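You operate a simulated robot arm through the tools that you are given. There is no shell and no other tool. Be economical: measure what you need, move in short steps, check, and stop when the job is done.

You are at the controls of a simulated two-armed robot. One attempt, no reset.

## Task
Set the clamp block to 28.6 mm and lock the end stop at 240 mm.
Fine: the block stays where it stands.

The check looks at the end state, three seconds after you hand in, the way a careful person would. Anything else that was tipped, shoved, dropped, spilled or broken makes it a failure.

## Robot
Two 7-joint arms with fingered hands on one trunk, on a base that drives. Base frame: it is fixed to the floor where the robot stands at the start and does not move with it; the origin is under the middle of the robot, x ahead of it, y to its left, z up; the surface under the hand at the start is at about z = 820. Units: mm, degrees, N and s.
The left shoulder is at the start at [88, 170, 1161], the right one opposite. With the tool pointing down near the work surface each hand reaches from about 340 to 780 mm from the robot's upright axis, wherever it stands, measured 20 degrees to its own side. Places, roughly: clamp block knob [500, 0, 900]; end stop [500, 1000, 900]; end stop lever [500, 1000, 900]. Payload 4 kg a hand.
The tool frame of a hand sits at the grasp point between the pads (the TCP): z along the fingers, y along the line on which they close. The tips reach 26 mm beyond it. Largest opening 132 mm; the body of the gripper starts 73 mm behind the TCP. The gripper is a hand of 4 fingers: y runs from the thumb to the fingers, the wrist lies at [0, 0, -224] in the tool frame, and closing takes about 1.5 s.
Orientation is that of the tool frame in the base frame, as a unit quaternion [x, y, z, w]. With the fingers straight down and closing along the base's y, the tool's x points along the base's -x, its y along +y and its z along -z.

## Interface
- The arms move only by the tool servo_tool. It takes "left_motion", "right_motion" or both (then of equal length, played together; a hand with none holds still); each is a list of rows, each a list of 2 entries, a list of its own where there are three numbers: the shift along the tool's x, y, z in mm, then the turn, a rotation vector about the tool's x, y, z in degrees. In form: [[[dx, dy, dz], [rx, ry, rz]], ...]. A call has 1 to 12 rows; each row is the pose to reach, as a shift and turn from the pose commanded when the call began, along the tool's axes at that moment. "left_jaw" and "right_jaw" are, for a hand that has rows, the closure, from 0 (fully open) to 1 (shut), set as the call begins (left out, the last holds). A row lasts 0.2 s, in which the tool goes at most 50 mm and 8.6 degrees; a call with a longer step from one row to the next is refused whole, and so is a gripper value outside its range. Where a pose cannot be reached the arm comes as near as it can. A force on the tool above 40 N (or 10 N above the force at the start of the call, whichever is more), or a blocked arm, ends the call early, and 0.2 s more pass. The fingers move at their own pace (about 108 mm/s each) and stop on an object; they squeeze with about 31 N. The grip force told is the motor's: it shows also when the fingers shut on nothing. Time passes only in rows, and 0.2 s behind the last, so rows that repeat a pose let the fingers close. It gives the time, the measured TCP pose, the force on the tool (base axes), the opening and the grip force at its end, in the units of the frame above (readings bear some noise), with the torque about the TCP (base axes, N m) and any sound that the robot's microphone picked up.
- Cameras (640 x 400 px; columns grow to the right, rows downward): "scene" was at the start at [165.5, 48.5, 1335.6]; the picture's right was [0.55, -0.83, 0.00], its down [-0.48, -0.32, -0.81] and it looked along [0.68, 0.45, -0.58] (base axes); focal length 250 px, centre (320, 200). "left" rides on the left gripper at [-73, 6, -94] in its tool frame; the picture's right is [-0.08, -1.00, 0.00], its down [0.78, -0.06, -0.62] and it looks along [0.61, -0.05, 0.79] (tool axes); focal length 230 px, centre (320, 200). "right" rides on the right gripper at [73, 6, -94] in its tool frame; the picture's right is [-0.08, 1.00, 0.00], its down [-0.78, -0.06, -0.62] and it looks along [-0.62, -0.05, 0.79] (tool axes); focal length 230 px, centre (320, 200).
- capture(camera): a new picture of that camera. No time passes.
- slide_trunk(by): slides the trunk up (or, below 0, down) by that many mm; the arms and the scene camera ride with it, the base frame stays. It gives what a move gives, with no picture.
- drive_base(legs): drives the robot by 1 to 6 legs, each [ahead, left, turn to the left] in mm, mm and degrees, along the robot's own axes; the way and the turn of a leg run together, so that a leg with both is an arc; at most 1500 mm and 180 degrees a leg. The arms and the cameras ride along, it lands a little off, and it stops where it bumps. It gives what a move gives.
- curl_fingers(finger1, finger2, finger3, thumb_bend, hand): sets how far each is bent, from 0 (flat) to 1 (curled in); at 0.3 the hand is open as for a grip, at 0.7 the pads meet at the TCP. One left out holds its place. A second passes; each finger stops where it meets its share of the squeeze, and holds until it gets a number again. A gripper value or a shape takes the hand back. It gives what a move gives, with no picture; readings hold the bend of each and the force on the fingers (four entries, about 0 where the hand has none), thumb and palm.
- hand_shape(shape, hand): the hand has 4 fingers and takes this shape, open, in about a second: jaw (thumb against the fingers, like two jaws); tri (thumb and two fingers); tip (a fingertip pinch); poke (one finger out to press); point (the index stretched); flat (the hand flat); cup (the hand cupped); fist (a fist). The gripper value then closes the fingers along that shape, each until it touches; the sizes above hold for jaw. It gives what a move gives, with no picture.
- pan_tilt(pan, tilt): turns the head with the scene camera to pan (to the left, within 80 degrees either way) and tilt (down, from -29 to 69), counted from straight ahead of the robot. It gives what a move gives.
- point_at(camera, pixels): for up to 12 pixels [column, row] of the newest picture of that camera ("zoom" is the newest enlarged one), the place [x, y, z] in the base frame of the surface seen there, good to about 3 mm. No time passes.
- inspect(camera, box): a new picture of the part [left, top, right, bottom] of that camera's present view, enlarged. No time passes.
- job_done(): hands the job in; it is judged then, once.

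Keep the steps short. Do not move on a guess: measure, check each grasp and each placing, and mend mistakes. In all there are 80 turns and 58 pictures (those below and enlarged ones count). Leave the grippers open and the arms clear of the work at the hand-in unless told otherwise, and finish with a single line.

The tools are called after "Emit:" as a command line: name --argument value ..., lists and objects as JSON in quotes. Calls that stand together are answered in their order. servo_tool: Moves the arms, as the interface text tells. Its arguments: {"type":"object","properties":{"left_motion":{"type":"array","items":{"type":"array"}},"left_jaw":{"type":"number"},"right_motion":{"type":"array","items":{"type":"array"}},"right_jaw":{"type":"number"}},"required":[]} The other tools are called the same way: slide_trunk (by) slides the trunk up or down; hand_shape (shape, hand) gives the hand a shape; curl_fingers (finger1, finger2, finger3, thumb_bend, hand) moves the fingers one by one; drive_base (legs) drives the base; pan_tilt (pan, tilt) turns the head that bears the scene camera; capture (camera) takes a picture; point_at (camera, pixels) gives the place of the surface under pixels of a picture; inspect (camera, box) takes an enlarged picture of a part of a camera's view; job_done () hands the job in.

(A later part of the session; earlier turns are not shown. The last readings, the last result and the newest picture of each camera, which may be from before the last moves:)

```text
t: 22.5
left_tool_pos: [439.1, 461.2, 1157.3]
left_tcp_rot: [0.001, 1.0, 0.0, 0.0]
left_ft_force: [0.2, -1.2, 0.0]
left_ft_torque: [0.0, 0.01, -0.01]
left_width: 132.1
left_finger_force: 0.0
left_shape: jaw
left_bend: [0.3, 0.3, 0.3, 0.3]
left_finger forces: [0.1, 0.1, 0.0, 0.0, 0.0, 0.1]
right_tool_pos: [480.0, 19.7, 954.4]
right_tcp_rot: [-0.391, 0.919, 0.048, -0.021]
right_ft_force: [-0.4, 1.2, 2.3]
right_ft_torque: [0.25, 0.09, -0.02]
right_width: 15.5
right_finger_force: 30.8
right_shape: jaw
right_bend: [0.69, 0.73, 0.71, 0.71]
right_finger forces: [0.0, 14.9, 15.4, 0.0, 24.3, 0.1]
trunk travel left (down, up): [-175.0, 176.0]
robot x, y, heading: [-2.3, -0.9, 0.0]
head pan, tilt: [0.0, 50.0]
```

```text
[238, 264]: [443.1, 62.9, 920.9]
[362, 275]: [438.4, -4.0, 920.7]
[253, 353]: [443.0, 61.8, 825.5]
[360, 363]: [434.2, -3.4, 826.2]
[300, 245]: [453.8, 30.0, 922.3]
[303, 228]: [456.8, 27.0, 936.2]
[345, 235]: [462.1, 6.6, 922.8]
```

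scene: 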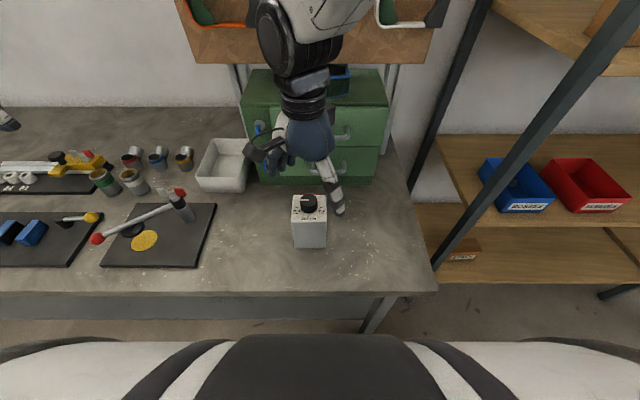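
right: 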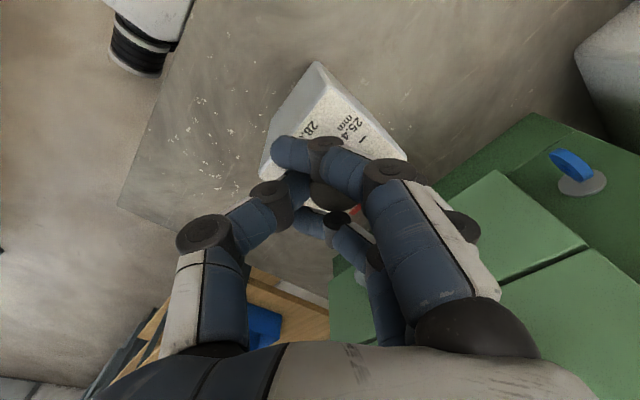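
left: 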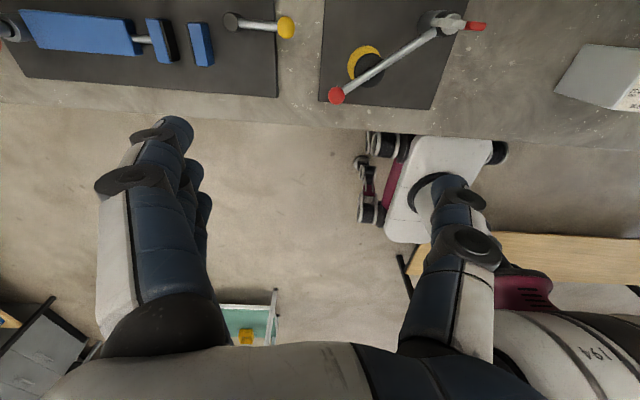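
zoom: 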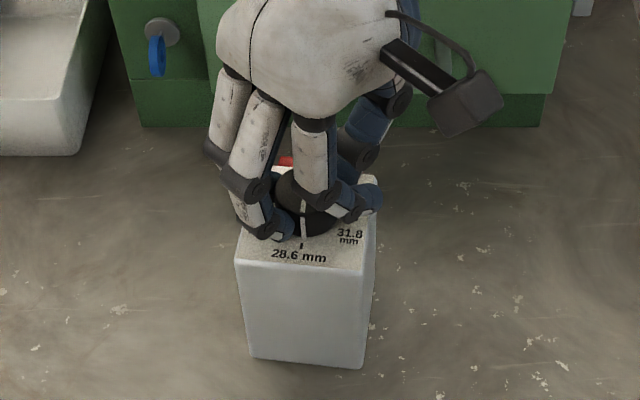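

The block's centre has shifted by (−6, +3) mm and yawed −6°. While I still hold it, I lift it 2.5 mm, put it back by (+6.3, −2.5) mm with a +6° turn, and check before setting it down.

Emit:
servo_tool --right_motion '[[[0, 0.12, -1.2], [0, 0, 0]], [[0, 0.26, -2.5], [0, 0, 0]], [[-0.8, -1.8, -2.5], [0, 0.2, -2]], [[-1.7, -3.9, -2.5], [0, 0.4, -4]], [[-2.57, -5.9, -2.5], [0, 0.63, -5.97]], [[-2.57, -5.9, -2.5], [0, 0.63, -5.97]]]'

Emit:
inspect --camera "scene" --box '[250, 150, 370, 260]'

```text
t: 23.9
left_tool_pos: [440.1, 461.6, 1159.2]
left_tcp_rot: [0.0, 1.0, 0.0, 0.0]
left_ft_force: [0.6, -0.7, 1.2]
left_ft_torque: [0.0, -0.02, 0.01]
left_width: 131.6
left_finger_force: 0.0
left_shape: jaw
left_bend: [0.3, 0.3, 0.3, 0.3]
left_finger forces: [0.1, 0.1, 0.0, 0.1, 0.1, 0.2]
right_tool_pos: [487.0, 17.2, 957.4]
right_tcp_rot: [-0.439, 0.897, 0.047, -0.023]
right_ft_force: [-0.4, 0.2, -4.6]
right_ft_torque: [-0.01, 0.0, -0.01]
right_width: 14.7
right_finger_force: 30.7
right_shape: jaw
right_bend: [0.69, 0.72, 0.71, 0.71]
right_finger forces: [0.0, 13.5, 13.4, 0.1, 23.9, 0.0]
trunk travel left (down, up): [-175.0, 176.0]
robot x, y, heading: [1.8, -0.7, -0.1]
head pan, tilt: [0.0, 50.0]
```

```text
3.64 times, centred on (310, 205) of scene
```

zoom: 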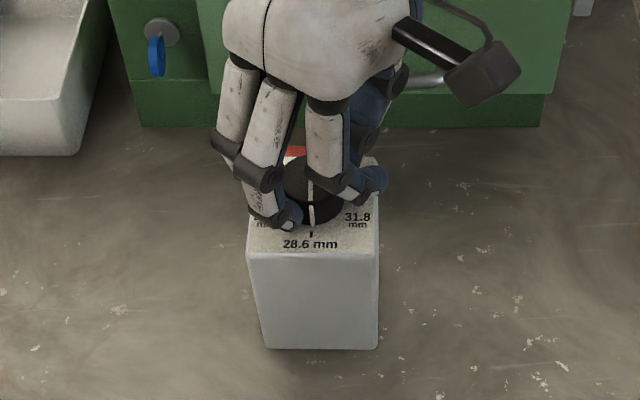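

It hangs straight, corners (265,348),(378,348), and will land on the original (262,357),(376,357). I lower it until the weight is off.

Emit:
servo_tool --right_motion '[[[0, -0.1, 1], [0, 0, 0]], [[0, -0.2, 2], [0, 0, 0]], [[0, -0.2, 2], [0, 0, 0]]]'

Emit:
inspect --camera "scene" --box '[250, 150, 370, 260]'

Emit:
point_at --camera "zoom" --pixels '[[250, 258], [376, 258], [264, 346], [376, 346], [311, 235]]'

```text
t: 24.7
left_tool_pos: [439.8, 461.3, 1158.2]
left_tcp_rot: [0.0, 1.0, 0.0, 0.0]
left_ft_force: [-0.2, 0.0, 0.3]
left_ft_torque: [-0.02, -0.02, -0.01]
left_width: 131.9
left_finger_force: 0.0
left_shape: jaw
left_bend: [0.3, 0.3, 0.3, 0.3]
left_finger forces: [0.1, 0.0, 0.0, 0.0, 0.1, 0.0]
right_tool_pos: [488.8, 16.8, 956.3]
right_tcp_rot: [-0.439, 0.897, 0.048, -0.022]
right_ft_force: [1.4, -2.7, 3.6]
right_ft_torque: [0.02, 0.01, -0.05]
right_width: 14.8
right_finger_force: 30.7
right_shape: jaw
right_bend: [0.69, 0.72, 0.71, 0.71]
right_finger forces: [0.0, 12.9, 13.6, 0.0, 26.5, 0.1]
trunk travel left (down, up): [-175.0, 176.0]
robot x, y, heading: [0.1, -0.1, 0.2]
head pan, tilt: [0.0, 50.0]
```

```text
3.64 times, centred on (310, 205) of scene
```

zoom: 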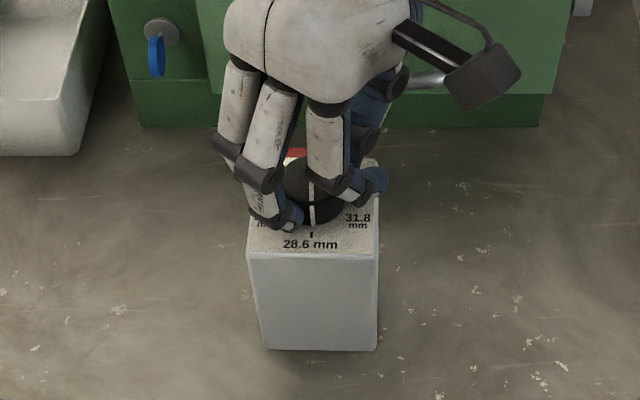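

```text
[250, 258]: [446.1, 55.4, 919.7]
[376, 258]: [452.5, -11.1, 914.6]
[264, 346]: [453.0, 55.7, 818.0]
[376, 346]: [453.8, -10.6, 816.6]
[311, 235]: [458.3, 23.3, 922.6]
```

It stands ~5 mm too far in +x (front face 451–453, originally 445). I lift slightly, move −5 mm in x, and set down.

Emit:
servo_tool --right_motion '[[[0, 0.2, -2.2], [0, 0, 0]], [[1.5, 2.1, -2.2], [0, 0, 0]], [[3.0, 4.1, -2.2], [0, 0, 0]], [[3.0, 4.1, -2.2], [0, 0, 0]], [[3.0, 3.95, -1], [0, 0, 0]], [[3.0, 3.85, 0], [0, 0, 0]], [[3.0, 3.85, 0], [0, 0, 0]]]'

Emit:
inspect --camera "scene" --box '[250, 150, 370, 260]'

```text
t: 26.3
left_tool_pos: [440.1, 461.5, 1158.3]
left_tcp_rot: [0.0, 1.0, 0.0, 0.0]
left_ft_force: [0.0, -0.3, 0.0]
left_ft_torque: [-0.01, 0.01, 0.0]
left_width: 131.9
left_finger_force: 0.0
left_shape: jaw
left_bend: [0.3, 0.3, 0.3, 0.3]
left_finger forces: [0.1, 0.0, 0.0, 0.1, 0.1, 0.1]
right_tool_pos: [483.3, 17.3, 956.4]
right_tcp_rot: [-0.439, 0.897, 0.047, -0.022]
right_ft_force: [2.3, -1.6, 1.2]
right_ft_torque: [0.01, 0.02, -0.04]
right_width: 14.7
right_finger_force: 30.6
right_shape: jaw
right_bend: [0.69, 0.72, 0.71, 0.71]
right_finger forces: [0.0, 13.0, 13.2, 0.0, 25.7, 0.0]
trunk travel left (down, up): [-175.0, 176.0]
robot x, y, heading: [1.6, -0.1, 0.2]
head pan, tilt: [0.0, 50.0]
```

```text
3.64 times, centred on (310, 205) of scene
```

zoom: 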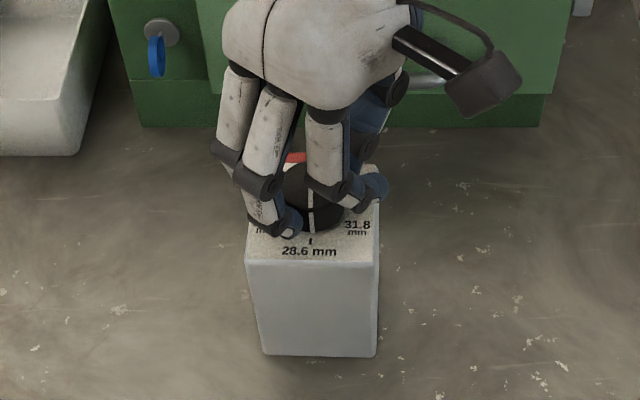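

The corners (263,356),(378,356) and the tick match the start. I open the hand in place (no move) and look.

Emit:
servo_tool --right_motion '[[[0, 0, 0], [0, 0, 0]], [[0, 0, 0], [0, 0, 0]], [[0, 0, 0], [0, 0, 0]], [[0, 0, 0], [0, 0, 0]], [[0, 0, 0], [0, 0, 0]]]' --right_jaw 0.3

Emit:
servo_tool --right_motion '[[[0, 2, -20], [0, 0, 0]], [[0, 5, -55], [0, 0, 0]], [[0, 10, -100], [0, 0, 0]], [[0, 15, -150], [0, 0, 0]], [[0, 20, -195], [0, 0, 8]], [[0, 20, -195], [0, 0, 16]]]'

Emit:
inspect --camera "scene" --box '[270, 170, 350, 230]'

Emit:
inspect --camera "scene" --box '[250, 150, 370, 260]'

```text
t: 27.5
left_tool_pos: [438.8, 461.1, 1157.5]
left_tcp_rot: [0.0, 1.0, 0.0, 0.001]
left_ft_force: [-0.6, 0.2, -0.4]
left_ft_torque: [0.01, 0.0, -0.01]
left_width: 131.9
left_finger_force: 0.0
left_shape: jaw
left_bend: [0.3, 0.3, 0.3, 0.3]
left_finger forces: [0.1, 0.1, 0.1, 0.1, 0.1, 0.0]
right_tool_pos: [484.3, 17.7, 955.7]
right_tcp_rot: [-0.438, 0.897, 0.047, -0.024]
right_ft_force: [-0.1, 0.5, 0.2]
right_ft_torque: [0.01, -0.02, 0.03]
right_width: 91.9
right_finger_force: 0.1
right_shape: jaw
right_bend: [0.68, 0.68, 0.68, 0.64]
right_finger forces: [0.1, 0.0, 0.0, 0.1, 0.0, 0.0]
trunk travel left (down, up): [-175.0, 176.0]
robot x, y, heading: [-1.7, 0.4, 0.1]
head pan, tilt: [0.0, 50.0]
```

```text
refused: row 4 steps farther than a row can; nothing moved
```

```text
6.67 times, centred on (310, 200) of scene
```

zoom: 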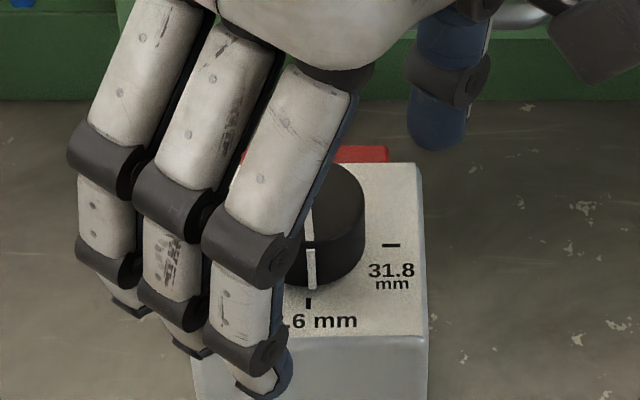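

```text
3.64 times, centred on (310, 205) of scene
```

zoom: 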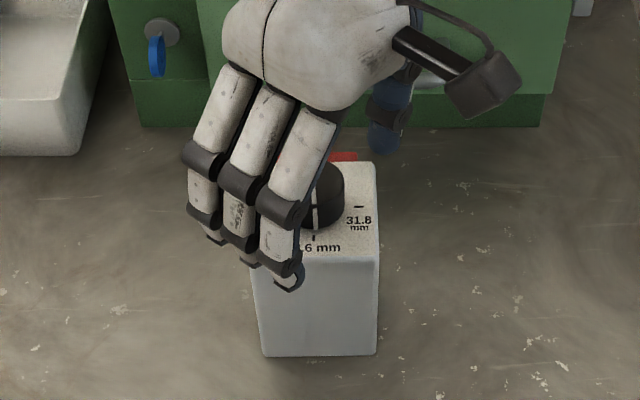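

The hand is free of the knob and the block stands. I raise the hand straight up in allowed steps.

Emit:
servo_tool --right_motion '[[[0, 2, -20], [0, 0, 0]], [[0, 5, -55], [0, 0, 0]], [[0, 9, -95], [0, 0, 0]], [[0, 13, -135], [0, 0, 0]], [[0, 17, -175], [0, 0, 8]], [[0, 20, -200], [0, 0, 16]], [[0, 20, -200], [0, 0, 24]], [[0, 20, -200], [0, 0, 32]], [[0, 20, -200], [0, 0, 40]]]' --right_jaw 0

Emit:
inspect --camera "scene" --box '[270, 170, 350, 230]'

Emit:
point_at --camera "zoom" --pixels '[[290, 190], [307, 298], [228, 240], [390, 246], [200, 345], [420, 345], [250, 165], [415, 168]]'

Emit:
inspect --camera "right" --box '[250, 30, 390, 170]'

```text
t: 29.5
left_tool_pos: [439.5, 460.7, 1158.6]
left_tcp_rot: [0.0, 1.0, 0.0, 0.0]
left_ft_force: [-0.7, 0.1, 0.4]
left_ft_torque: [-0.03, 0.0, 0.03]
left_width: 132.0
left_finger_force: 0.0
left_shape: jaw
left_bend: [0.3, 0.3, 0.3, 0.3]
left_finger forces: [0.0, 0.0, 0.0, 0.0, 0.0, 0.1]
right_tool_pos: [484.1, 18.5, 1157.4]
right_tcp_rot: [-0.104, 0.993, 0.037, -0.037]
right_ft_force: [0.8, -1.2, 0.0]
right_ft_torque: [0.01, -0.02, 0.05]
right_width: 132.0
right_finger_force: 0.1
right_shape: jaw
right_bend: [0.3, 0.3, 0.3, 0.3]
right_finger forces: [0.0, 0.1, 0.0, 0.0, 0.0, 0.0]
trunk travel left (down, up): [-175.0, 176.0]
robot x, y, heading: [2.7, -3.1, 0.1]
head pan, tilt: [0.0, 50.0]
```

```text
6.67 times, centred on (310, 200) of scene
```

zoom: 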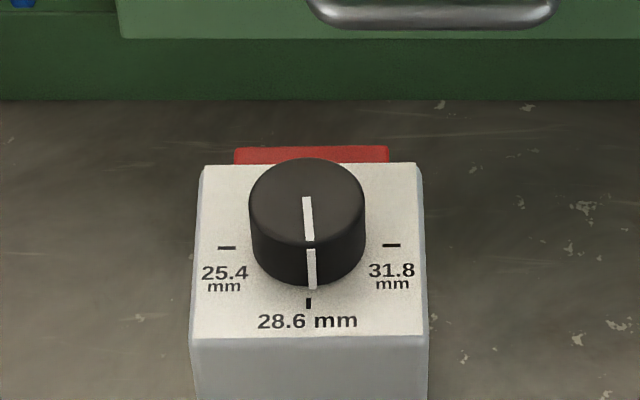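

```text
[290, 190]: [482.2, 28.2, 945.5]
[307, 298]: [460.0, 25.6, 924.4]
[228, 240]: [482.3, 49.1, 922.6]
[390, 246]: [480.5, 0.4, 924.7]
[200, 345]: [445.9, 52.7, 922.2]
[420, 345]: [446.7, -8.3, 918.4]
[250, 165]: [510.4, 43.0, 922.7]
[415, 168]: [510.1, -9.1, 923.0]
```

```text
2.86 times, centred on (320, 100) of right
```

zoom: 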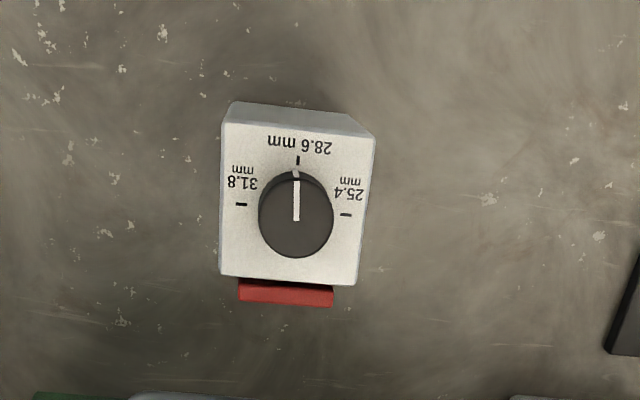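

The pointer is at the 28.6 tick (within a few degrees) and the block stands at its original place. Now the end stop: hands are high (z≈1158), so I drive 800 mm left and look at the rail.

Emit:
drive_base --legs '[[0, 800, 0]]'

Emit:
pan_tilt --pan 20 --tilt 45

Emit:
capture --camera "scene"

```text
t: 36.9
left_tool_pos: [445.4, 1254.0, 1159.0]
left_tcp_rot: [0.004, 1.0, 0.0, 0.0]
left_ft_force: [0.6, -0.7, -0.4]
left_ft_torque: [0.03, -0.01, -0.02]
left_width: 131.8
left_finger_force: 0.0
left_shape: jaw
left_bend: [0.3, 0.3, 0.3, 0.3]
left_finger forces: [0.0, 0.1, 0.1, 0.0, 0.0, 0.0]
right_tool_pos: [487.2, 809.7, 1155.6]
right_tcp_rot: [-0.102, 0.993, 0.037, -0.039]
right_ft_force: [0.1, -0.2, 0.2]
right_ft_torque: [-0.01, -0.04, 0.05]
right_width: 131.8
right_finger_force: 0.1
right_shape: jaw
right_bend: [0.3, 0.3, 0.3, 0.3]
right_finger forces: [0.1, 0.0, 0.1, 0.1, 0.0, 0.1]
trunk travel left (down, up): [-175.0, 176.0]
robot x, y, heading: [4.1, 797.2, -0.2]
head pan, tilt: [0.0, 50.0]
```

```text
t: 37.7
left_tool_pos: [446.3, 1253.1, 1157.5]
left_tcp_rot: [0.004, 1.0, 0.0, 0.0]
left_ft_force: [-0.1, 0.2, 0.4]
left_ft_torque: [0.02, 0.02, -0.01]
left_width: 131.8
left_finger_force: 0.0
left_shape: jaw
left_bend: [0.3, 0.3, 0.3, 0.3]
left_finger forces: [0.0, 0.0, 0.0, 0.1, 0.1, 0.1]
right_tool_pos: [486.8, 809.0, 1155.6]
right_tcp_rot: [-0.101, 0.993, 0.037, -0.037]
right_ft_force: [0.9, 0.0, 0.7]
right_ft_torque: [0.01, -0.03, 0.0]
right_width: 131.9
right_finger_force: 0.1
right_shape: jaw
right_bend: [0.3, 0.3, 0.3, 0.3]
right_finger forces: [0.1, 0.1, 0.1, 0.0, 0.1, 0.0]
trunk travel left (down, up): [-175.0, 176.0]
robot x, y, heading: [2.5, 794.6, -0.6]
head pan, tilt: [20.0, 45.0]
```

```text
20 pictures are left
```

scene: 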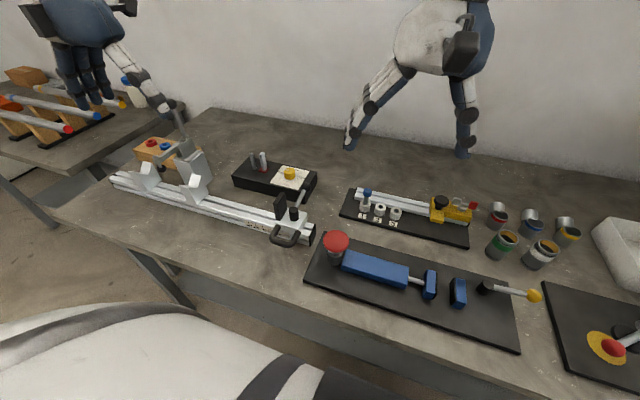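

Rail seen at (110–310, 150–245). I enlarge it to read the scale and see the stop and lever.

Emit:
inspect --camera "scene" --box '[160, 165, 320, 265]'

Emit:
inspect --camera "scene" --box '[240, 190, 320, 250]'

```text
4.00 times, centred on (240, 215) of scene
```

zoom: 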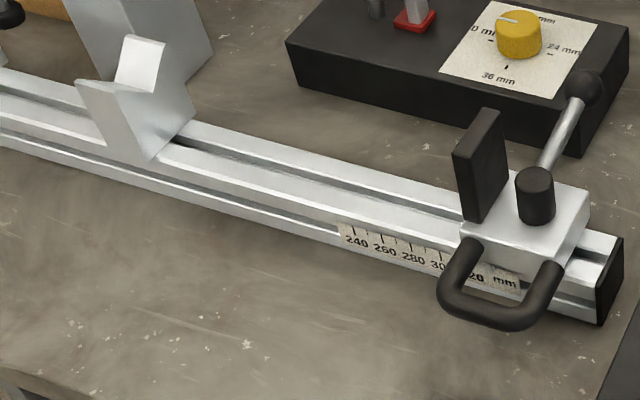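

```text
6.67 times, centred on (280, 220) of scene
```

zoom: 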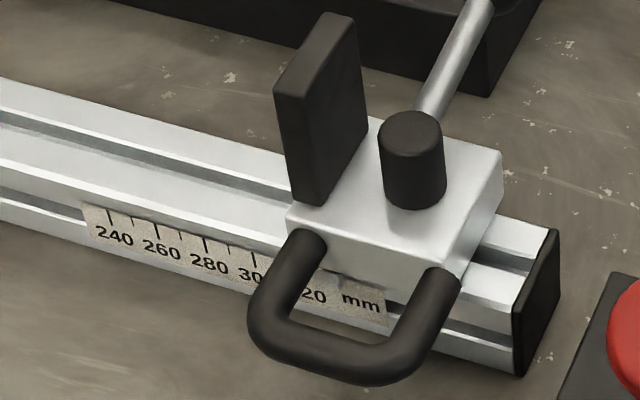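

The scale runs 240→320 along the rail's front; the slider's left edge (with the black stop plate) stands between 300 and 320. I measure ticks 240 (110,217), 260 (157,231), 280 (205,243), 300 (254,257), the slider's edges, the plate, handle, clamp post and rail end.

Emit:
point_at --camera "zoom" --pixels '[[110, 217], [157, 231], [205, 244], [254, 257], [290, 222], [304, 200], [282, 95], [340, 25], [440, 262], [500, 165], [412, 130], [360, 355]]'

Emit:
point_at --camera "scene" --pixels '[[306, 187], [302, 198], [293, 212], [272, 236], [295, 237], [285, 240], [312, 232], [278, 200], [288, 222], [310, 175], [205, 200], [195, 190]]'

```text
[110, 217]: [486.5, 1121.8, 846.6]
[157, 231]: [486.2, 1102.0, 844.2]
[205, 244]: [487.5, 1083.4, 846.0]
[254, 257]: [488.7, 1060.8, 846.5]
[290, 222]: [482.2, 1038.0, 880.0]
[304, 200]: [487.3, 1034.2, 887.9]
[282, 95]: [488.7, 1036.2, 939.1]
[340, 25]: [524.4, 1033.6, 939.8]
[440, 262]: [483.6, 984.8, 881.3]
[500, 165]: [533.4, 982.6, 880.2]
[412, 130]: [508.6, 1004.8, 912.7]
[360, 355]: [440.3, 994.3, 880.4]
```

```text
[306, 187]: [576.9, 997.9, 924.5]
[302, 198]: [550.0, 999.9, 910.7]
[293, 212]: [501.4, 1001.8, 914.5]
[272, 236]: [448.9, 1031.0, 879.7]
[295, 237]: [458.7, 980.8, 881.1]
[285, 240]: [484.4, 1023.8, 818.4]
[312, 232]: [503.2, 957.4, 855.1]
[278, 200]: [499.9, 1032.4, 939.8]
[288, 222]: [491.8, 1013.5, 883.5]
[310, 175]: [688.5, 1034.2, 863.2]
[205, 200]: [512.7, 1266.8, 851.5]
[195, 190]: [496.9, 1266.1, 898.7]
```

Ticks give y = 1361.8 − reading (240 → y 1121.8); the slider's left edge is at y≈1038, reading ≈324, so it must go ≈+84 mm in y. The lever points away (+x). I drive 200 mm more left so the right-hand camera can see the front scale and the lever.

Emit:
drive_base --legs '[[0, 200, 0.4]]'

Emit:
pan_tilt --pan 5 --tilt 50

Emit:
capture --camera "scene"

Emit:
capture --camera "right"

```text
t: 40.1
left_tool_pos: [445.1, 1455.6, 1157.0]
left_tcp_rot: [0.0, 1.0, 0.0, 0.0]
left_ft_force: [0.1, 0.1, -0.3]
left_ft_torque: [-0.02, -0.06, -0.01]
left_width: 131.6
left_finger_force: 0.1
left_shape: jaw
left_bend: [0.3, 0.3, 0.3, 0.3]
left_finger forces: [0.0, 0.0, 0.0, 0.1, 0.0, 0.0]
right_tool_pos: [487.2, 1011.5, 1156.9]
right_tcp_rot: [-0.103, 0.993, 0.036, -0.038]
right_ft_force: [-0.5, 0.1, -0.5]
right_ft_torque: [0.0, 0.01, -0.02]
right_width: 131.6
right_finger_force: 0.0
right_shape: jaw
right_bend: [0.3, 0.3, 0.3, 0.3]
right_finger forces: [0.0, 0.0, 0.1, 0.0, 0.0, 0.1]
trunk travel left (down, up): [-175.0, 176.0]
robot x, y, heading: [5.3, 995.6, -0.1]
head pan, tilt: [20.0, 45.0]
```

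```text
t: 40.9
left_tool_pos: [444.6, 1454.7, 1158.1]
left_tcp_rot: [0.001, 1.0, 0.001, -0.001]
left_ft_force: [0.2, -0.2, 0.2]
left_ft_torque: [0.04, 0.01, 0.02]
left_width: 131.8
left_finger_force: 0.1
left_shape: jaw
left_bend: [0.3, 0.3, 0.3, 0.3]
left_finger forces: [0.1, 0.1, 0.1, 0.0, 0.0, 0.0]
right_tool_pos: [487.9, 1010.7, 1157.9]
right_tcp_rot: [-0.103, 0.993, 0.036, -0.037]
right_ft_force: [-0.5, -0.3, -0.9]
right_ft_torque: [-0.03, 0.05, 0.02]
right_width: 131.9
right_finger_force: 0.1
right_shape: jaw
right_bend: [0.3, 0.3, 0.3, 0.3]
right_finger forces: [0.0, 0.0, 0.0, 0.0, 0.0, 0.1]
trunk travel left (down, up): [-175.0, 176.0]
robot x, y, heading: [5.4, 992.5, -0.2]
head pan, tilt: [5.0, 50.0]
```

```text
17 pictures are left
```

scene: 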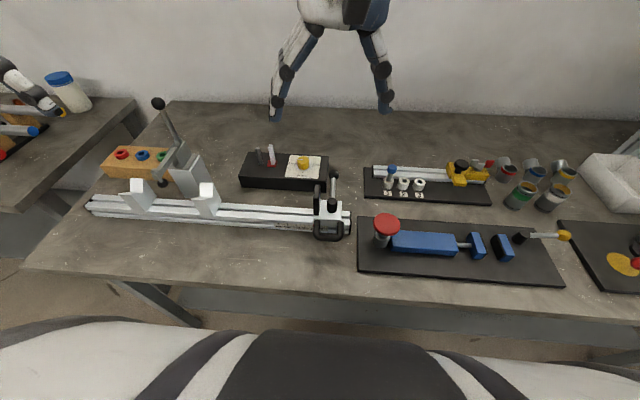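

```text
16 pictures are left
```

right: 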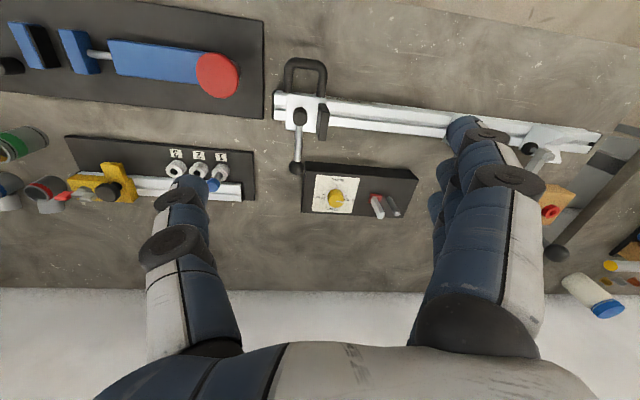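

Straight view now. I enlarge the stop (265–360, 165–245) to find the reading edge.

Emit:
inspect --camera "scene" --box '[270, 180, 360, 244]'

Emit:
point_at --camera "zoom" --pixels '[[60, 290], [120, 295], [180, 300], [300, 150], [320, 215], [335, 240], [440, 130], [455, 30], [420, 200], [330, 350], [420, 350], [380, 340]]'

```text
6.25 times, centred on (315, 212) of scene
```

zoom: 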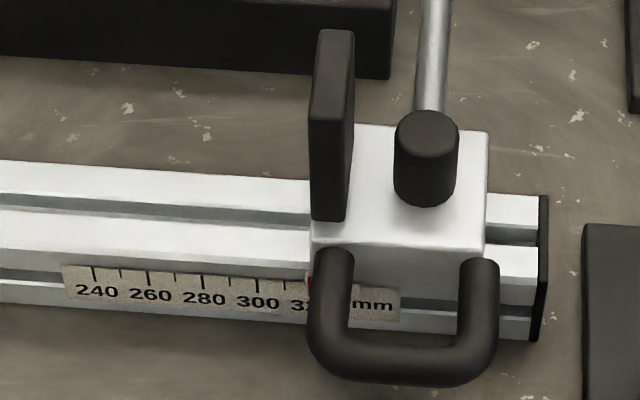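

```text
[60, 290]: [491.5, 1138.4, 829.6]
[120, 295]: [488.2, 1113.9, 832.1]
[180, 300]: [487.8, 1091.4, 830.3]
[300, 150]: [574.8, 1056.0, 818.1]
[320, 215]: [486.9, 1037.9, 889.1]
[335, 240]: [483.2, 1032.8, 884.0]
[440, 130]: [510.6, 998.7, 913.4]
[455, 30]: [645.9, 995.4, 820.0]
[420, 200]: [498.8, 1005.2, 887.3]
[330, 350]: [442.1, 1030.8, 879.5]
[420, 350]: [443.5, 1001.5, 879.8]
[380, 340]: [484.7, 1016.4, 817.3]
```

There's a red index at the slider's left corner, reading ≈ 319–320, so the slide is ≈ +80 mm in y. I'll grip the U-handle (legs at y≈985 and 1031, bar x≈442, z 880) across its legs with the right hand. First level the hand and go over it at z≈957.

Emit:
servo_tool --right_motion '[[[8, -3, 45], [2, -2.1, 5.9]], [[16, -6, 90], [4.1, -4.2, 11.8]], [[22, -9, 130], [4.1, -4.2, 11.8]], [[26, -10.7, 170], [4.1, -4.2, 11.8]], [[26, -10.7, 202], [4.1, -4.2, 11.8]], [[26, -10.7, 202], [4.1, -4.2, 11.8]]]' --right_jaw 0.15

Emit:
capture --camera "right"

Emit:
point_at --camera "right" --pixels '[[320, 100], [320, 120], [290, 130], [350, 130]]'

```text
t: 42.3
left_tool_pos: [443.9, 1454.8, 1159.1]
left_tcp_rot: [0.001, 1.0, -0.001, 0.0]
left_ft_force: [0.1, -0.1, -0.1]
left_ft_torque: [0.0, 0.0, 0.0]
left_width: 132.0
left_finger_force: 0.0
left_shape: jaw
left_bend: [0.3, 0.3, 0.3, 0.3]
left_finger forces: [0.0, 0.0, 0.0, 0.0, 0.0, 0.1]
right_tool_pos: [450.2, 1008.9, 957.0]
right_tcp_rot: [-0.002, 1.0, 0.001, -0.001]
right_ft_force: [0.2, -0.2, -0.2]
right_ft_torque: [0.01, -0.01, -0.03]
right_width: 112.3
right_finger_force: 0.2
right_shape: jaw
right_bend: [0.54, 0.54, 0.54, 0.5]
right_finger forces: [0.0, 0.0, 0.0, 0.0, 0.1, 0.1]
trunk travel left (down, up): [-175.0, 176.0]
robot x, y, heading: [4.1, 994.4, -0.3]
head pan, tilt: [5.0, 50.0]
```

```text
14 pictures are left
```

right: 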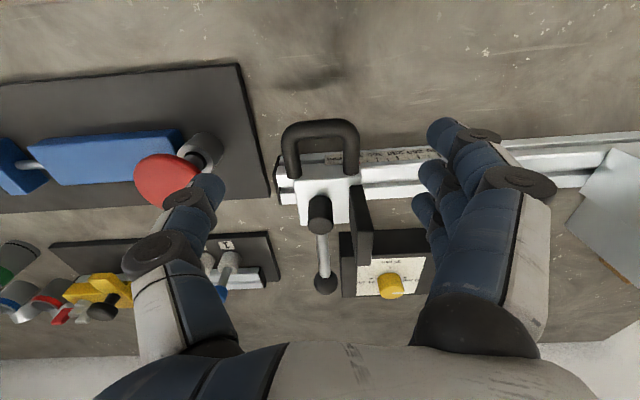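

```text
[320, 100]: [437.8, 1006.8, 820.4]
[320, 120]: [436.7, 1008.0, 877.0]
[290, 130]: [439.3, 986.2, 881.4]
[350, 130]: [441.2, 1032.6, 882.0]
```

The thumb at left (205,195) is near the red knob of the blue vise. I measure the red knob and its base, and the rail's end, before going down.

Emit:
point_at --camera "right" --pixels '[[165, 180], [140, 175], [190, 165], [195, 145], [215, 140], [240, 70], [268, 190], [282, 185], [210, 195], [440, 130], [355, 240], [330, 285]]'

Emit:
inspect --camera "scene" --box '[260, 100, 420, 260]'

```text
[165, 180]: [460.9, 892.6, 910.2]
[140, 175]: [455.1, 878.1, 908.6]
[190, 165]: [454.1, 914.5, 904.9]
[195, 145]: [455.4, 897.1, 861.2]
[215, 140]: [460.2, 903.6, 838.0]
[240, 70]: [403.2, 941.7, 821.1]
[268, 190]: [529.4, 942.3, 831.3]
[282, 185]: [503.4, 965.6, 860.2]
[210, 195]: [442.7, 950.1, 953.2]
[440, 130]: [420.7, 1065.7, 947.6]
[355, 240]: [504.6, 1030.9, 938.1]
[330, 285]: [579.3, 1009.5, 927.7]
```

```text
2.50 times, centred on (340, 180) of scene
```

zoom: 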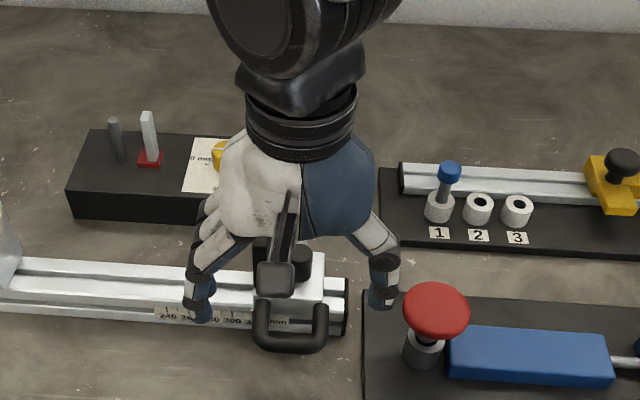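

Red knob spans y 878–918 at z 910; the thumb would be ~15 mm off when wide. I narrow the jaw to 0.35 (≈86 mm vs the ≈57 mm handle), shift −6 mm in x to stay clear of the rail, and go down to z≈890.

Emit:
servo_tool --right_motion '[[[3, 0, 0], [0, 0, 0]], [[6, 0, 0], [0, 0, 0]], [[6, 0, 0], [0, 0, 0]], [[6, 0, 20], [0, 0, 0]], [[6, 0, 40], [0, 0, 0]], [[6, 0, 55], [0, 0, 0]], [[6, 0, 66], [0, 0, 0]], [[6, 0, 66], [0, 0, 0]]]' --right_jaw 0.35

Emit:
capture --camera "right"

```text
t: 44.1
left_tool_pos: [445.4, 1454.7, 1158.1]
left_tcp_rot: [0.001, 1.0, 0.0, 0.001]
left_ft_force: [0.3, -0.4, -0.8]
left_ft_torque: [0.0, 0.0, 0.02]
left_width: 131.7
left_finger_force: 0.1
left_shape: jaw
left_bend: [0.3, 0.3, 0.3, 0.3]
left_finger forces: [0.0, 0.0, 0.0, 0.0, 0.0, 0.0]
right_tool_pos: [441.6, 1009.4, 889.7]
right_tcp_rot: [0.0, 1.0, 0.002, -0.001]
right_ft_force: [0.1, 0.1, 0.1]
right_ft_torque: [-0.03, 0.01, -0.02]
right_width: 86.3
right_finger_force: 0.0
right_shape: jaw
right_bend: [0.7, 0.7, 0.7, 0.67]
right_finger forces: [0.0, 0.0, 0.0, 0.1, 0.0, 0.1]
trunk travel left (down, up): [-175.0, 176.0]
robot x, y, heading: [5.0, 994.9, -0.1]
head pan, tilt: [5.0, 50.0]
```

```text
12 pictures are left
```

right: 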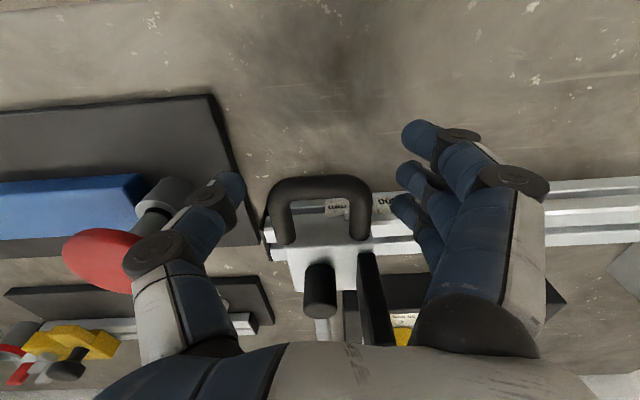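

The handle is centred between the thumb (240,190) and fingers (400,190). I close on it lightly.

Emit:
servo_tool --right_motion '[[[0, 0, 0], [0, 0, 0]], [[0, 0, 0], [0, 0, 0]], [[0, 0, 0], [0, 0, 0]], [[0, 0, 0], [0, 0, 0]]]' --right_jaw 0.62

Emit:
servo_tool --right_motion '[[[0, 3, 0], [0, 0, 0]], [[0, 6, 0], [0, 0, 0]], [[0, 6, 0], [0, 0, 0]]]'

Emit:
inspect --camera "scene" --box '[270, 180, 360, 244]'

```text
t: 45.1
left_tool_pos: [445.5, 1454.0, 1158.7]
left_tcp_rot: [0.001, 1.0, 0.0, 0.0]
left_ft_force: [-0.7, -0.6, 0.4]
left_ft_torque: [0.0, 0.01, -0.02]
left_width: 131.7
left_finger_force: 0.0
left_shape: jaw
left_bend: [0.3, 0.3, 0.3, 0.3]
left_finger forces: [0.0, 0.0, 0.0, 0.1, 0.1, 0.0]
right_tool_pos: [439.9, 1007.3, 890.1]
right_tcp_rot: [-0.002, 1.0, 0.0, -0.003]
right_ft_force: [-4.1, -4.7, -4.9]
right_ft_torque: [-0.08, 0.08, 0.08]
right_width: 35.8
right_finger_force: 31.0
right_shape: jaw
right_bend: [0.69, 0.73, 0.73, 0.7]
right_finger forces: [0.1, 8.7, 11.0, 0.0, 24.1, 0.0]
trunk travel left (down, up): [-175.0, 176.0]
robot x, y, heading: [7.5, 994.5, -0.2]
head pan, tilt: [5.0, 50.0]
```

```text
t: 45.9
left_tool_pos: [444.1, 1453.6, 1158.5]
left_tcp_rot: [0.002, 1.0, 0.001, 0.0]
left_ft_force: [1.0, -0.2, -0.6]
left_ft_torque: [0.01, -0.03, 0.01]
left_width: 131.7
left_finger_force: 0.1
left_shape: jaw
left_bend: [0.3, 0.3, 0.3, 0.3]
left_finger forces: [0.1, 0.1, 0.0, 0.0, 0.0, 0.1]
right_tool_pos: [439.5, 1011.7, 891.9]
right_tcp_rot: [0.003, 1.0, 0.003, -0.003]
right_ft_force: [-14.3, -20.1, -17.1]
right_ft_torque: [-0.45, 0.41, -0.11]
right_width: 36.1
right_finger_force: 31.4
right_shape: jaw
right_bend: [0.69, 0.73, 0.73, 0.7]
right_finger forces: [0.0, 10.8, 9.4, 0.1, 34.2, 0.0]
trunk travel left (down, up): [-175.0, 176.0]
robot x, y, heading: [3.4, 995.3, -0.4]
head pan, tilt: [5.0, 50.0]
```

```text
6.25 times, centred on (315, 212) of scene
```

zoom: 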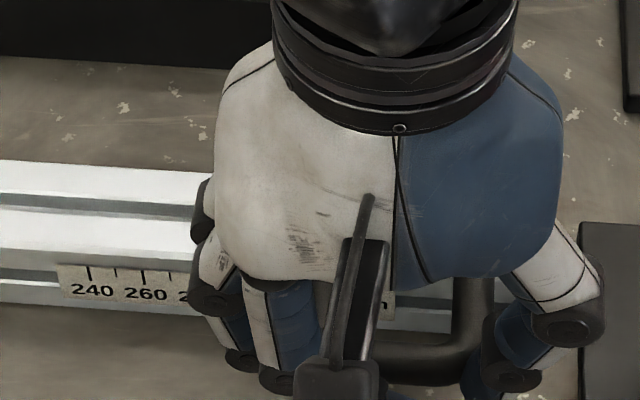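

At 20 N it doesn't move: the stop is locked. I back off the push, open and rise, then handle the lever first.

Emit:
servo_tool --right_motion '[[[0, -3, 0], [0, 0, 0]], [[0, -6, 0], [0, 0, 0]], [[0, -6, 0], [0, 0, 0]]]'

Emit:
servo_tool --right_motion '[[[0, 0, 0], [0, 0, 0]], [[0, 0, 0], [0, 0, 0]], [[0, 0, 0], [0, 0, 0]], [[0, 0, -20], [0, 0, 0]], [[0, 0, -60], [0, 0, 0]], [[0, 0, -100], [0, 0, 0]], [[-40, 0, -120], [0, 0, 0]], [[-85, -2, -120], [0, 0, 0]], [[-125, -3, -120], [0, 0, 0]], [[-135, -4, -120], [0, 0, 0]], [[-135, -4, -120], [0, 0, 0]]]' --right_jaw 0.35

Emit:
capture --camera "right"

Emit:
point_at --camera "right" --pixels '[[320, 150], [320, 160], [320, 140], [320, 130], [320, 110], [350, 120], [400, 180]]'

```text
t: 46.7
left_tool_pos: [443.7, 1454.4, 1159.9]
left_tcp_rot: [0.001, 1.0, 0.0, 0.002]
left_ft_force: [-0.3, -0.2, -0.4]
left_ft_torque: [-0.02, 0.01, 0.0]
left_width: 131.7
left_finger_force: 0.1
left_shape: jaw
left_bend: [0.3, 0.3, 0.3, 0.3]
left_finger forces: [0.0, 0.0, 0.1, 0.1, 0.0, 0.1]
right_tool_pos: [440.1, 1009.0, 890.1]
right_tcp_rot: [-0.002, 1.0, 0.002, -0.001]
right_ft_force: [-15.7, -6.4, -9.2]
right_ft_torque: [-0.11, 0.38, -0.01]
right_width: 35.4
right_finger_force: 31.1
right_shape: jaw
right_bend: [0.69, 0.73, 0.73, 0.7]
right_finger forces: [0.1, 11.8, 11.8, 0.0, 29.4, 0.0]
trunk travel left (down, up): [-175.0, 176.0]
robot x, y, heading: [4.3, 997.4, -0.1]
head pan, tilt: [5.0, 50.0]
```

```text
t: 49.1
left_tool_pos: [444.3, 1454.7, 1158.2]
left_tcp_rot: [0.0, 1.0, 0.0, 0.001]
left_ft_force: [0.2, -0.2, -0.2]
left_ft_torque: [0.0, 0.03, 0.03]
left_width: 132.0
left_finger_force: 0.1
left_shape: jaw
left_bend: [0.3, 0.3, 0.3, 0.3]
left_finger forces: [0.0, 0.1, 0.0, 0.1, 0.0, 0.1]
right_tool_pos: [575.9, 1003.1, 1010.1]
right_tcp_rot: [0.0, 1.0, 0.001, -0.001]
right_ft_force: [0.9, 0.0, 0.1]
right_ft_torque: [-0.01, 0.01, 0.05]
right_width: 85.5
right_finger_force: 0.0
right_shape: jaw
right_bend: [0.7, 0.7, 0.7, 0.67]
right_finger forces: [0.1, 0.0, 0.0, 0.0, 0.0, 0.0]
trunk travel left (down, up): [-175.0, 176.0]
robot x, y, heading: [8.8, 997.3, 0.0]
head pan, tilt: [5.0, 50.0]
```

```text
10 pictures are left
```

right: 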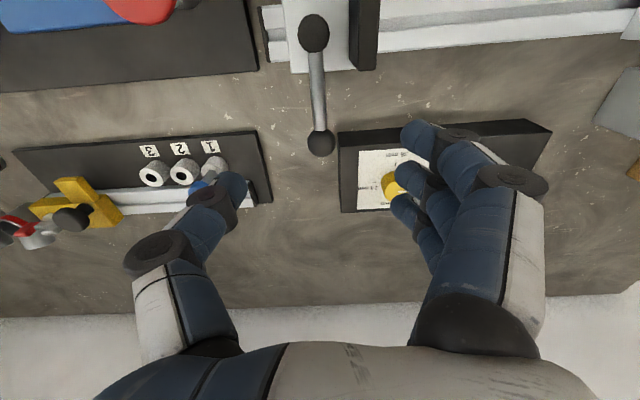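

```text
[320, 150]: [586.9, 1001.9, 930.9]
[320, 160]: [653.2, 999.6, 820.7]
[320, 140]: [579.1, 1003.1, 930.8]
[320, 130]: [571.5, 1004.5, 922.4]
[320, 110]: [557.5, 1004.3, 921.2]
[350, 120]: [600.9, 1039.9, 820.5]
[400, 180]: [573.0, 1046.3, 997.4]
```

The ball is at (579,1003,926), rod toward the post (508,1003). I shift 3 mm, go down to z≈934 around the ball (fingertips ≈910, above the black box at ≈860) and narrow the jaw to ~33 mm.

Emit:
servo_tool --right_motion '[[[0, 0, 25], [0, 0, 0]], [[0, 0, 50], [0, 0, 0]], [[0, 0, 76], [0, 0, 0]], [[0, 0, 76], [0, 0, 0]], [[0, 0, 76], [0, 0, 0]]]' --right_jaw 0.6

Emit:
servo_tool --right_motion '[[[0, 0, 0], [0, 0, 0]], [[0, 0, 0], [0, 0, 0]], [[0, 0, 0], [0, 0, 0]], [[0, 0, 0], [0, 0, 0]]]' --right_jaw 0.8

Emit:
capture --camera "right"

```text
t: 50.3
left_tool_pos: [444.8, 1454.7, 1157.3]
left_tcp_rot: [0.001, 1.0, 0.0, 0.0]
left_ft_force: [0.1, 1.0, 0.3]
left_ft_torque: [0.01, 0.0, -0.01]
left_width: 132.0
left_finger_force: 0.0
left_shape: jaw
left_bend: [0.3, 0.3, 0.3, 0.3]
left_finger forces: [0.1, 0.0, 0.0, 0.0, 0.0, 0.1]
right_tool_pos: [577.3, 1005.2, 936.6]
right_tcp_rot: [-0.001, 1.0, 0.001, 0.0]
right_ft_force: [0.3, -1.1, -0.1]
right_ft_torque: [-0.01, -0.01, -0.01]
right_width: 53.6
right_finger_force: 0.0
right_shape: jaw
right_bend: [0.73, 0.73, 0.73, 0.7]
right_finger forces: [0.1, 0.0, 0.2, 0.0, 0.0, 0.0]
trunk travel left (down, up): [-175.0, 176.0]
robot x, y, heading: [3.8, 996.6, -0.1]
head pan, tilt: [5.0, 50.0]
```

```text
t: 51.3
left_tool_pos: [443.9, 1455.3, 1158.8]
left_tcp_rot: [0.0, 1.0, 0.0, 0.0]
left_ft_force: [-0.1, 0.4, -0.3]
left_ft_torque: [-0.01, -0.03, 0.0]
left_width: 132.0
left_finger_force: 0.1
left_shape: jaw
left_bend: [0.3, 0.3, 0.3, 0.3]
left_finger forces: [0.1, 0.0, 0.0, 0.1, 0.1, 0.0]
right_tool_pos: [577.5, 1005.7, 936.3]
right_tcp_rot: [0.0, 1.0, 0.001, -0.001]
right_ft_force: [-0.8, 0.3, 0.0]
right_ft_torque: [0.0, 0.02, 0.01]
right_width: 26.7
right_finger_force: 0.1
right_shape: jaw
right_bend: [0.73, 0.73, 0.73, 0.7]
right_finger forces: [0.0, 0.1, 0.0, 0.0, 0.0, 0.0]
trunk travel left (down, up): [-175.0, 176.0]
robot x, y, heading: [3.6, 993.5, 0.2]
head pan, tilt: [5.0, 50.0]
```

```text
9 pictures are left
```

right: 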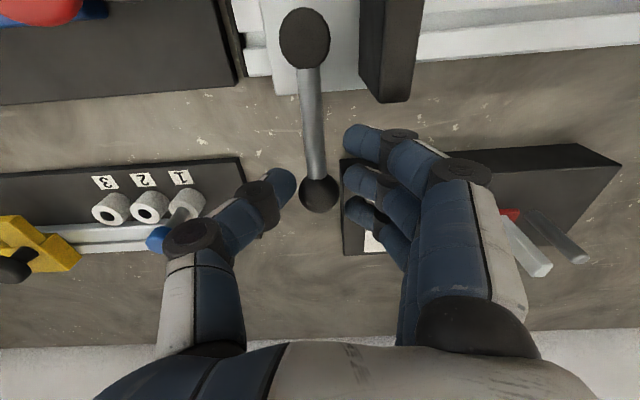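

The ball sits free between thumb and fingers. I try turning the lever clockwise (toward −y, the free side, away from the plate) by 20° along its arc and watch the force.

Emit:
servo_tool --right_motion '[[[0.5, -8.4, 0], [0, 0, 7]], [[2.05, -16.7, 0], [0, 0, 14]], [[4.2, -23.6, 0], [0, 0, 20]], [[4.2, -23.6, 0], [0, 0, 20]]]'

```text
t: 52.3
left_tool_pos: [444.6, 1455.1, 1158.4]
left_tcp_rot: [0.001, 1.0, 0.0, 0.0]
left_ft_force: [0.0, 0.3, -0.1]
left_ft_torque: [0.01, 0.0, -0.02]
left_width: 132.0
left_finger_force: 0.0
left_shape: jaw
left_bend: [0.3, 0.3, 0.3, 0.3]
left_finger forces: [0.1, 0.1, 0.0, 0.0, 0.1, 0.0]
right_tool_pos: [573.3, 981.5, 935.9]
right_tcp_rot: [0.174, 0.985, 0.001, -0.002]
right_ft_force: [0.3, 3.0, 1.0]
right_ft_torque: [0.04, 0.01, 0.07]
right_width: 27.3
right_finger_force: 0.1
right_shape: jaw
right_bend: [0.73, 0.72, 0.73, 0.7]
right_finger forces: [0.0, 2.2, 0.2, 0.1, 0.1, 0.0]
trunk travel left (down, up): [-175.0, 176.0]
robot x, y, heading: [4.0, 994.3, -0.3]
head pan, tilt: [5.0, 50.0]
```

It moves with only 3 N: this is the loosening direction. I continue 40° along the arc.

Emit:
servo_tool --right_motion '[[[0.67, -9.6, 0], [0, 0, 8]], [[2.67, -19, 0], [0, 0, 16]], [[5.97, -28.1, 0], [0, 0, 24]], [[10.5, -36.6, 0], [0, 0, 32]], [[16.1, -44.4, 0], [0, 0, 40]], [[16.1, -44.4, 0], [0, 0, 40]]]'

Emit:
capture --camera "right"

```text
t: 53.7
left_tool_pos: [445.3, 1454.7, 1157.8]
left_tcp_rot: [0.001, 1.0, 0.001, 0.0]
left_ft_force: [0.1, 0.1, -0.1]
left_ft_torque: [-0.01, 0.0, 0.0]
left_width: 131.9
left_finger_force: 0.0
left_shape: jaw
left_bend: [0.3, 0.3, 0.3, 0.3]
left_finger forces: [0.0, 0.1, 0.0, 0.1, 0.1, 0.0]
right_tool_pos: [542.3, 945.5, 933.4]
right_tcp_rot: [0.5, 0.866, -0.001, -0.001]
right_ft_force: [0.6, 1.9, 0.9]
right_ft_torque: [0.03, -0.01, 0.03]
right_width: 27.1
right_finger_force: 0.1
right_shape: jaw
right_bend: [0.73, 0.73, 0.73, 0.7]
right_finger forces: [0.0, 2.1, 0.1, 0.0, 0.0, 0.0]
trunk travel left (down, up): [-175.0, 176.0]
robot x, y, heading: [4.2, 994.5, -0.3]
head pan, tilt: [5.0, 50.0]
```

```text
8 pictures are left
```

right: 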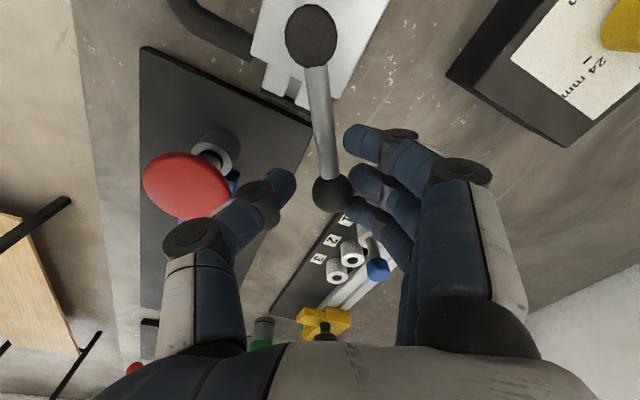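

The lever follows; the thumb is approaching the red vise knob (185,185), so I go just 12° more, then check the force.

Emit:
servo_tool --right_motion '[[[0.4, -7.2, 0], [0, 0, 6]], [[1.5, -14.3, 0], [0, 0, 12]], [[1.5, -14.3, 0], [0, 0, 12]]]'

```text
t: 54.5
left_tool_pos: [445.3, 1454.4, 1158.3]
left_tcp_rot: [0.001, 1.0, 0.0, 0.0]
left_ft_force: [-0.7, -0.3, 0.4]
left_ft_torque: [0.0, 0.03, -0.01]
left_width: 131.9
left_finger_force: 0.0
left_shape: jaw
left_bend: [0.3, 0.3, 0.3, 0.3]
left_finger forces: [0.1, 0.0, 0.0, 0.0, 0.1, 0.0]
right_tool_pos: [530.1, 940.0, 934.8]
right_tcp_rot: [0.588, 0.809, 0.001, -0.002]
right_ft_force: [1.3, 1.9, 1.1]
right_ft_torque: [0.03, -0.04, 0.05]
right_width: 27.5
right_finger_force: 0.0
right_shape: jaw
right_bend: [0.73, 0.72, 0.73, 0.7]
right_finger forces: [0.0, 2.0, 0.0, 0.0, 0.0, 0.0]
trunk travel left (down, up): [-175.0, 176.0]
robot x, y, heading: [4.6, 996.1, -0.1]
head pan, tilt: [5.0, 50.0]
```

Still moving freely. I open slightly (to 40 mm, keeping off the red knob), rise straight up, then go back over the U-handle with the hand turned back, to test the slide.

Emit:
servo_tool --right_motion '[[[0, 1.5, 0], [0, 0, 0]], [[0, 1.5, 0], [0, 0, 0]], [[0, 1.5, -10], [0, 0, 0]], [[0, 1.5, -30], [0, 0, 0]], [[0, 1.5, -60], [0, 0, 0]], [[0, 1.5, -80], [0, 0, 0]], [[0, 1.5, -80], [0, 0, 0]]]' --right_jaw 0.68

Emit:
servo_tool --right_motion '[[[10, -7, 0], [0, 0, -8]], [[20, -14, 0], [0, 0, -16]], [[30, -21, 0], [0, 0, -24]], [[42, -28, 0], [0, 0, -32]], [[54, -36, 0], [0, 0, -40]], [[66, -44, 0], [0, 0, -48]], [[78, -52, 0], [0, 0, -56]], [[88, -58, 0], [0, 0, -64]], [[94.4, -62.3, 0], [0, 0, -72]], [[94.4, -62.3, 0], [0, 0, -72]]]' --right_jaw 0.35

Emit:
capture --camera "right"

```text
t: 56.1
left_tool_pos: [445.0, 1455.1, 1157.6]
left_tcp_rot: [0.001, 1.0, 0.0, 0.001]
left_ft_force: [0.1, 0.6, 0.3]
left_ft_torque: [-0.01, -0.02, -0.01]
left_width: 131.7
left_finger_force: 0.1
left_shape: jaw
left_bend: [0.3, 0.3, 0.3, 0.3]
left_finger forces: [0.0, 0.0, 0.0, 0.0, 0.0, 0.1]
right_tool_pos: [532.7, 941.2, 1013.9]
right_tcp_rot: [0.587, 0.81, 0.0, -0.001]
right_ft_force: [0.9, 0.0, 0.2]
right_ft_torque: [0.02, 0.0, -0.03]
right_width: 41.8
right_finger_force: 0.0
right_shape: jaw
right_bend: [0.73, 0.73, 0.73, 0.7]
right_finger forces: [0.0, 0.0, 0.0, 0.0, 0.0, 0.0]
trunk travel left (down, up): [-175.0, 176.0]
robot x, y, heading: [3.8, 992.4, -0.1]
head pan, tilt: [5.0, 50.0]
```

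```text
t: 58.3
left_tool_pos: [443.3, 1454.6, 1158.9]
left_tcp_rot: [0.001, 1.0, 0.0, 0.0]
left_ft_force: [-0.1, 0.1, -0.7]
left_ft_torque: [0.01, 0.02, 0.01]
left_width: 131.7
left_finger_force: 0.0
left_shape: jaw
left_bend: [0.3, 0.3, 0.3, 0.3]
left_finger forces: [0.0, 0.0, 0.0, 0.0, 0.0, 0.1]
right_tool_pos: [441.3, 1009.6, 1016.4]
right_tcp_rot: [-0.004, 1.0, 0.001, -0.001]
right_ft_force: [0.0, 0.5, 0.1]
right_ft_torque: [-0.03, -0.02, -0.01]
right_width: 85.0
right_finger_force: 0.0
right_shape: jaw
right_bend: [0.7, 0.7, 0.7, 0.67]
right_finger forces: [0.1, 0.0, 0.0, 0.0, 0.1, 0.1]
trunk travel left (down, up): [-175.0, 176.0]
robot x, y, heading: [3.2, 997.7, -0.3]
head pan, tilt: [5.0, 50.0]
```

```text
7 pictures are left
```

right: 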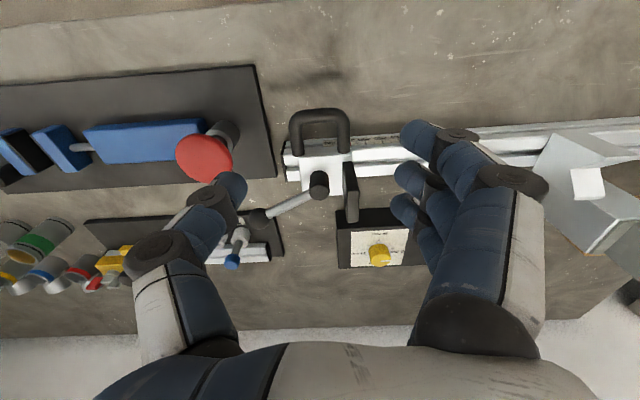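

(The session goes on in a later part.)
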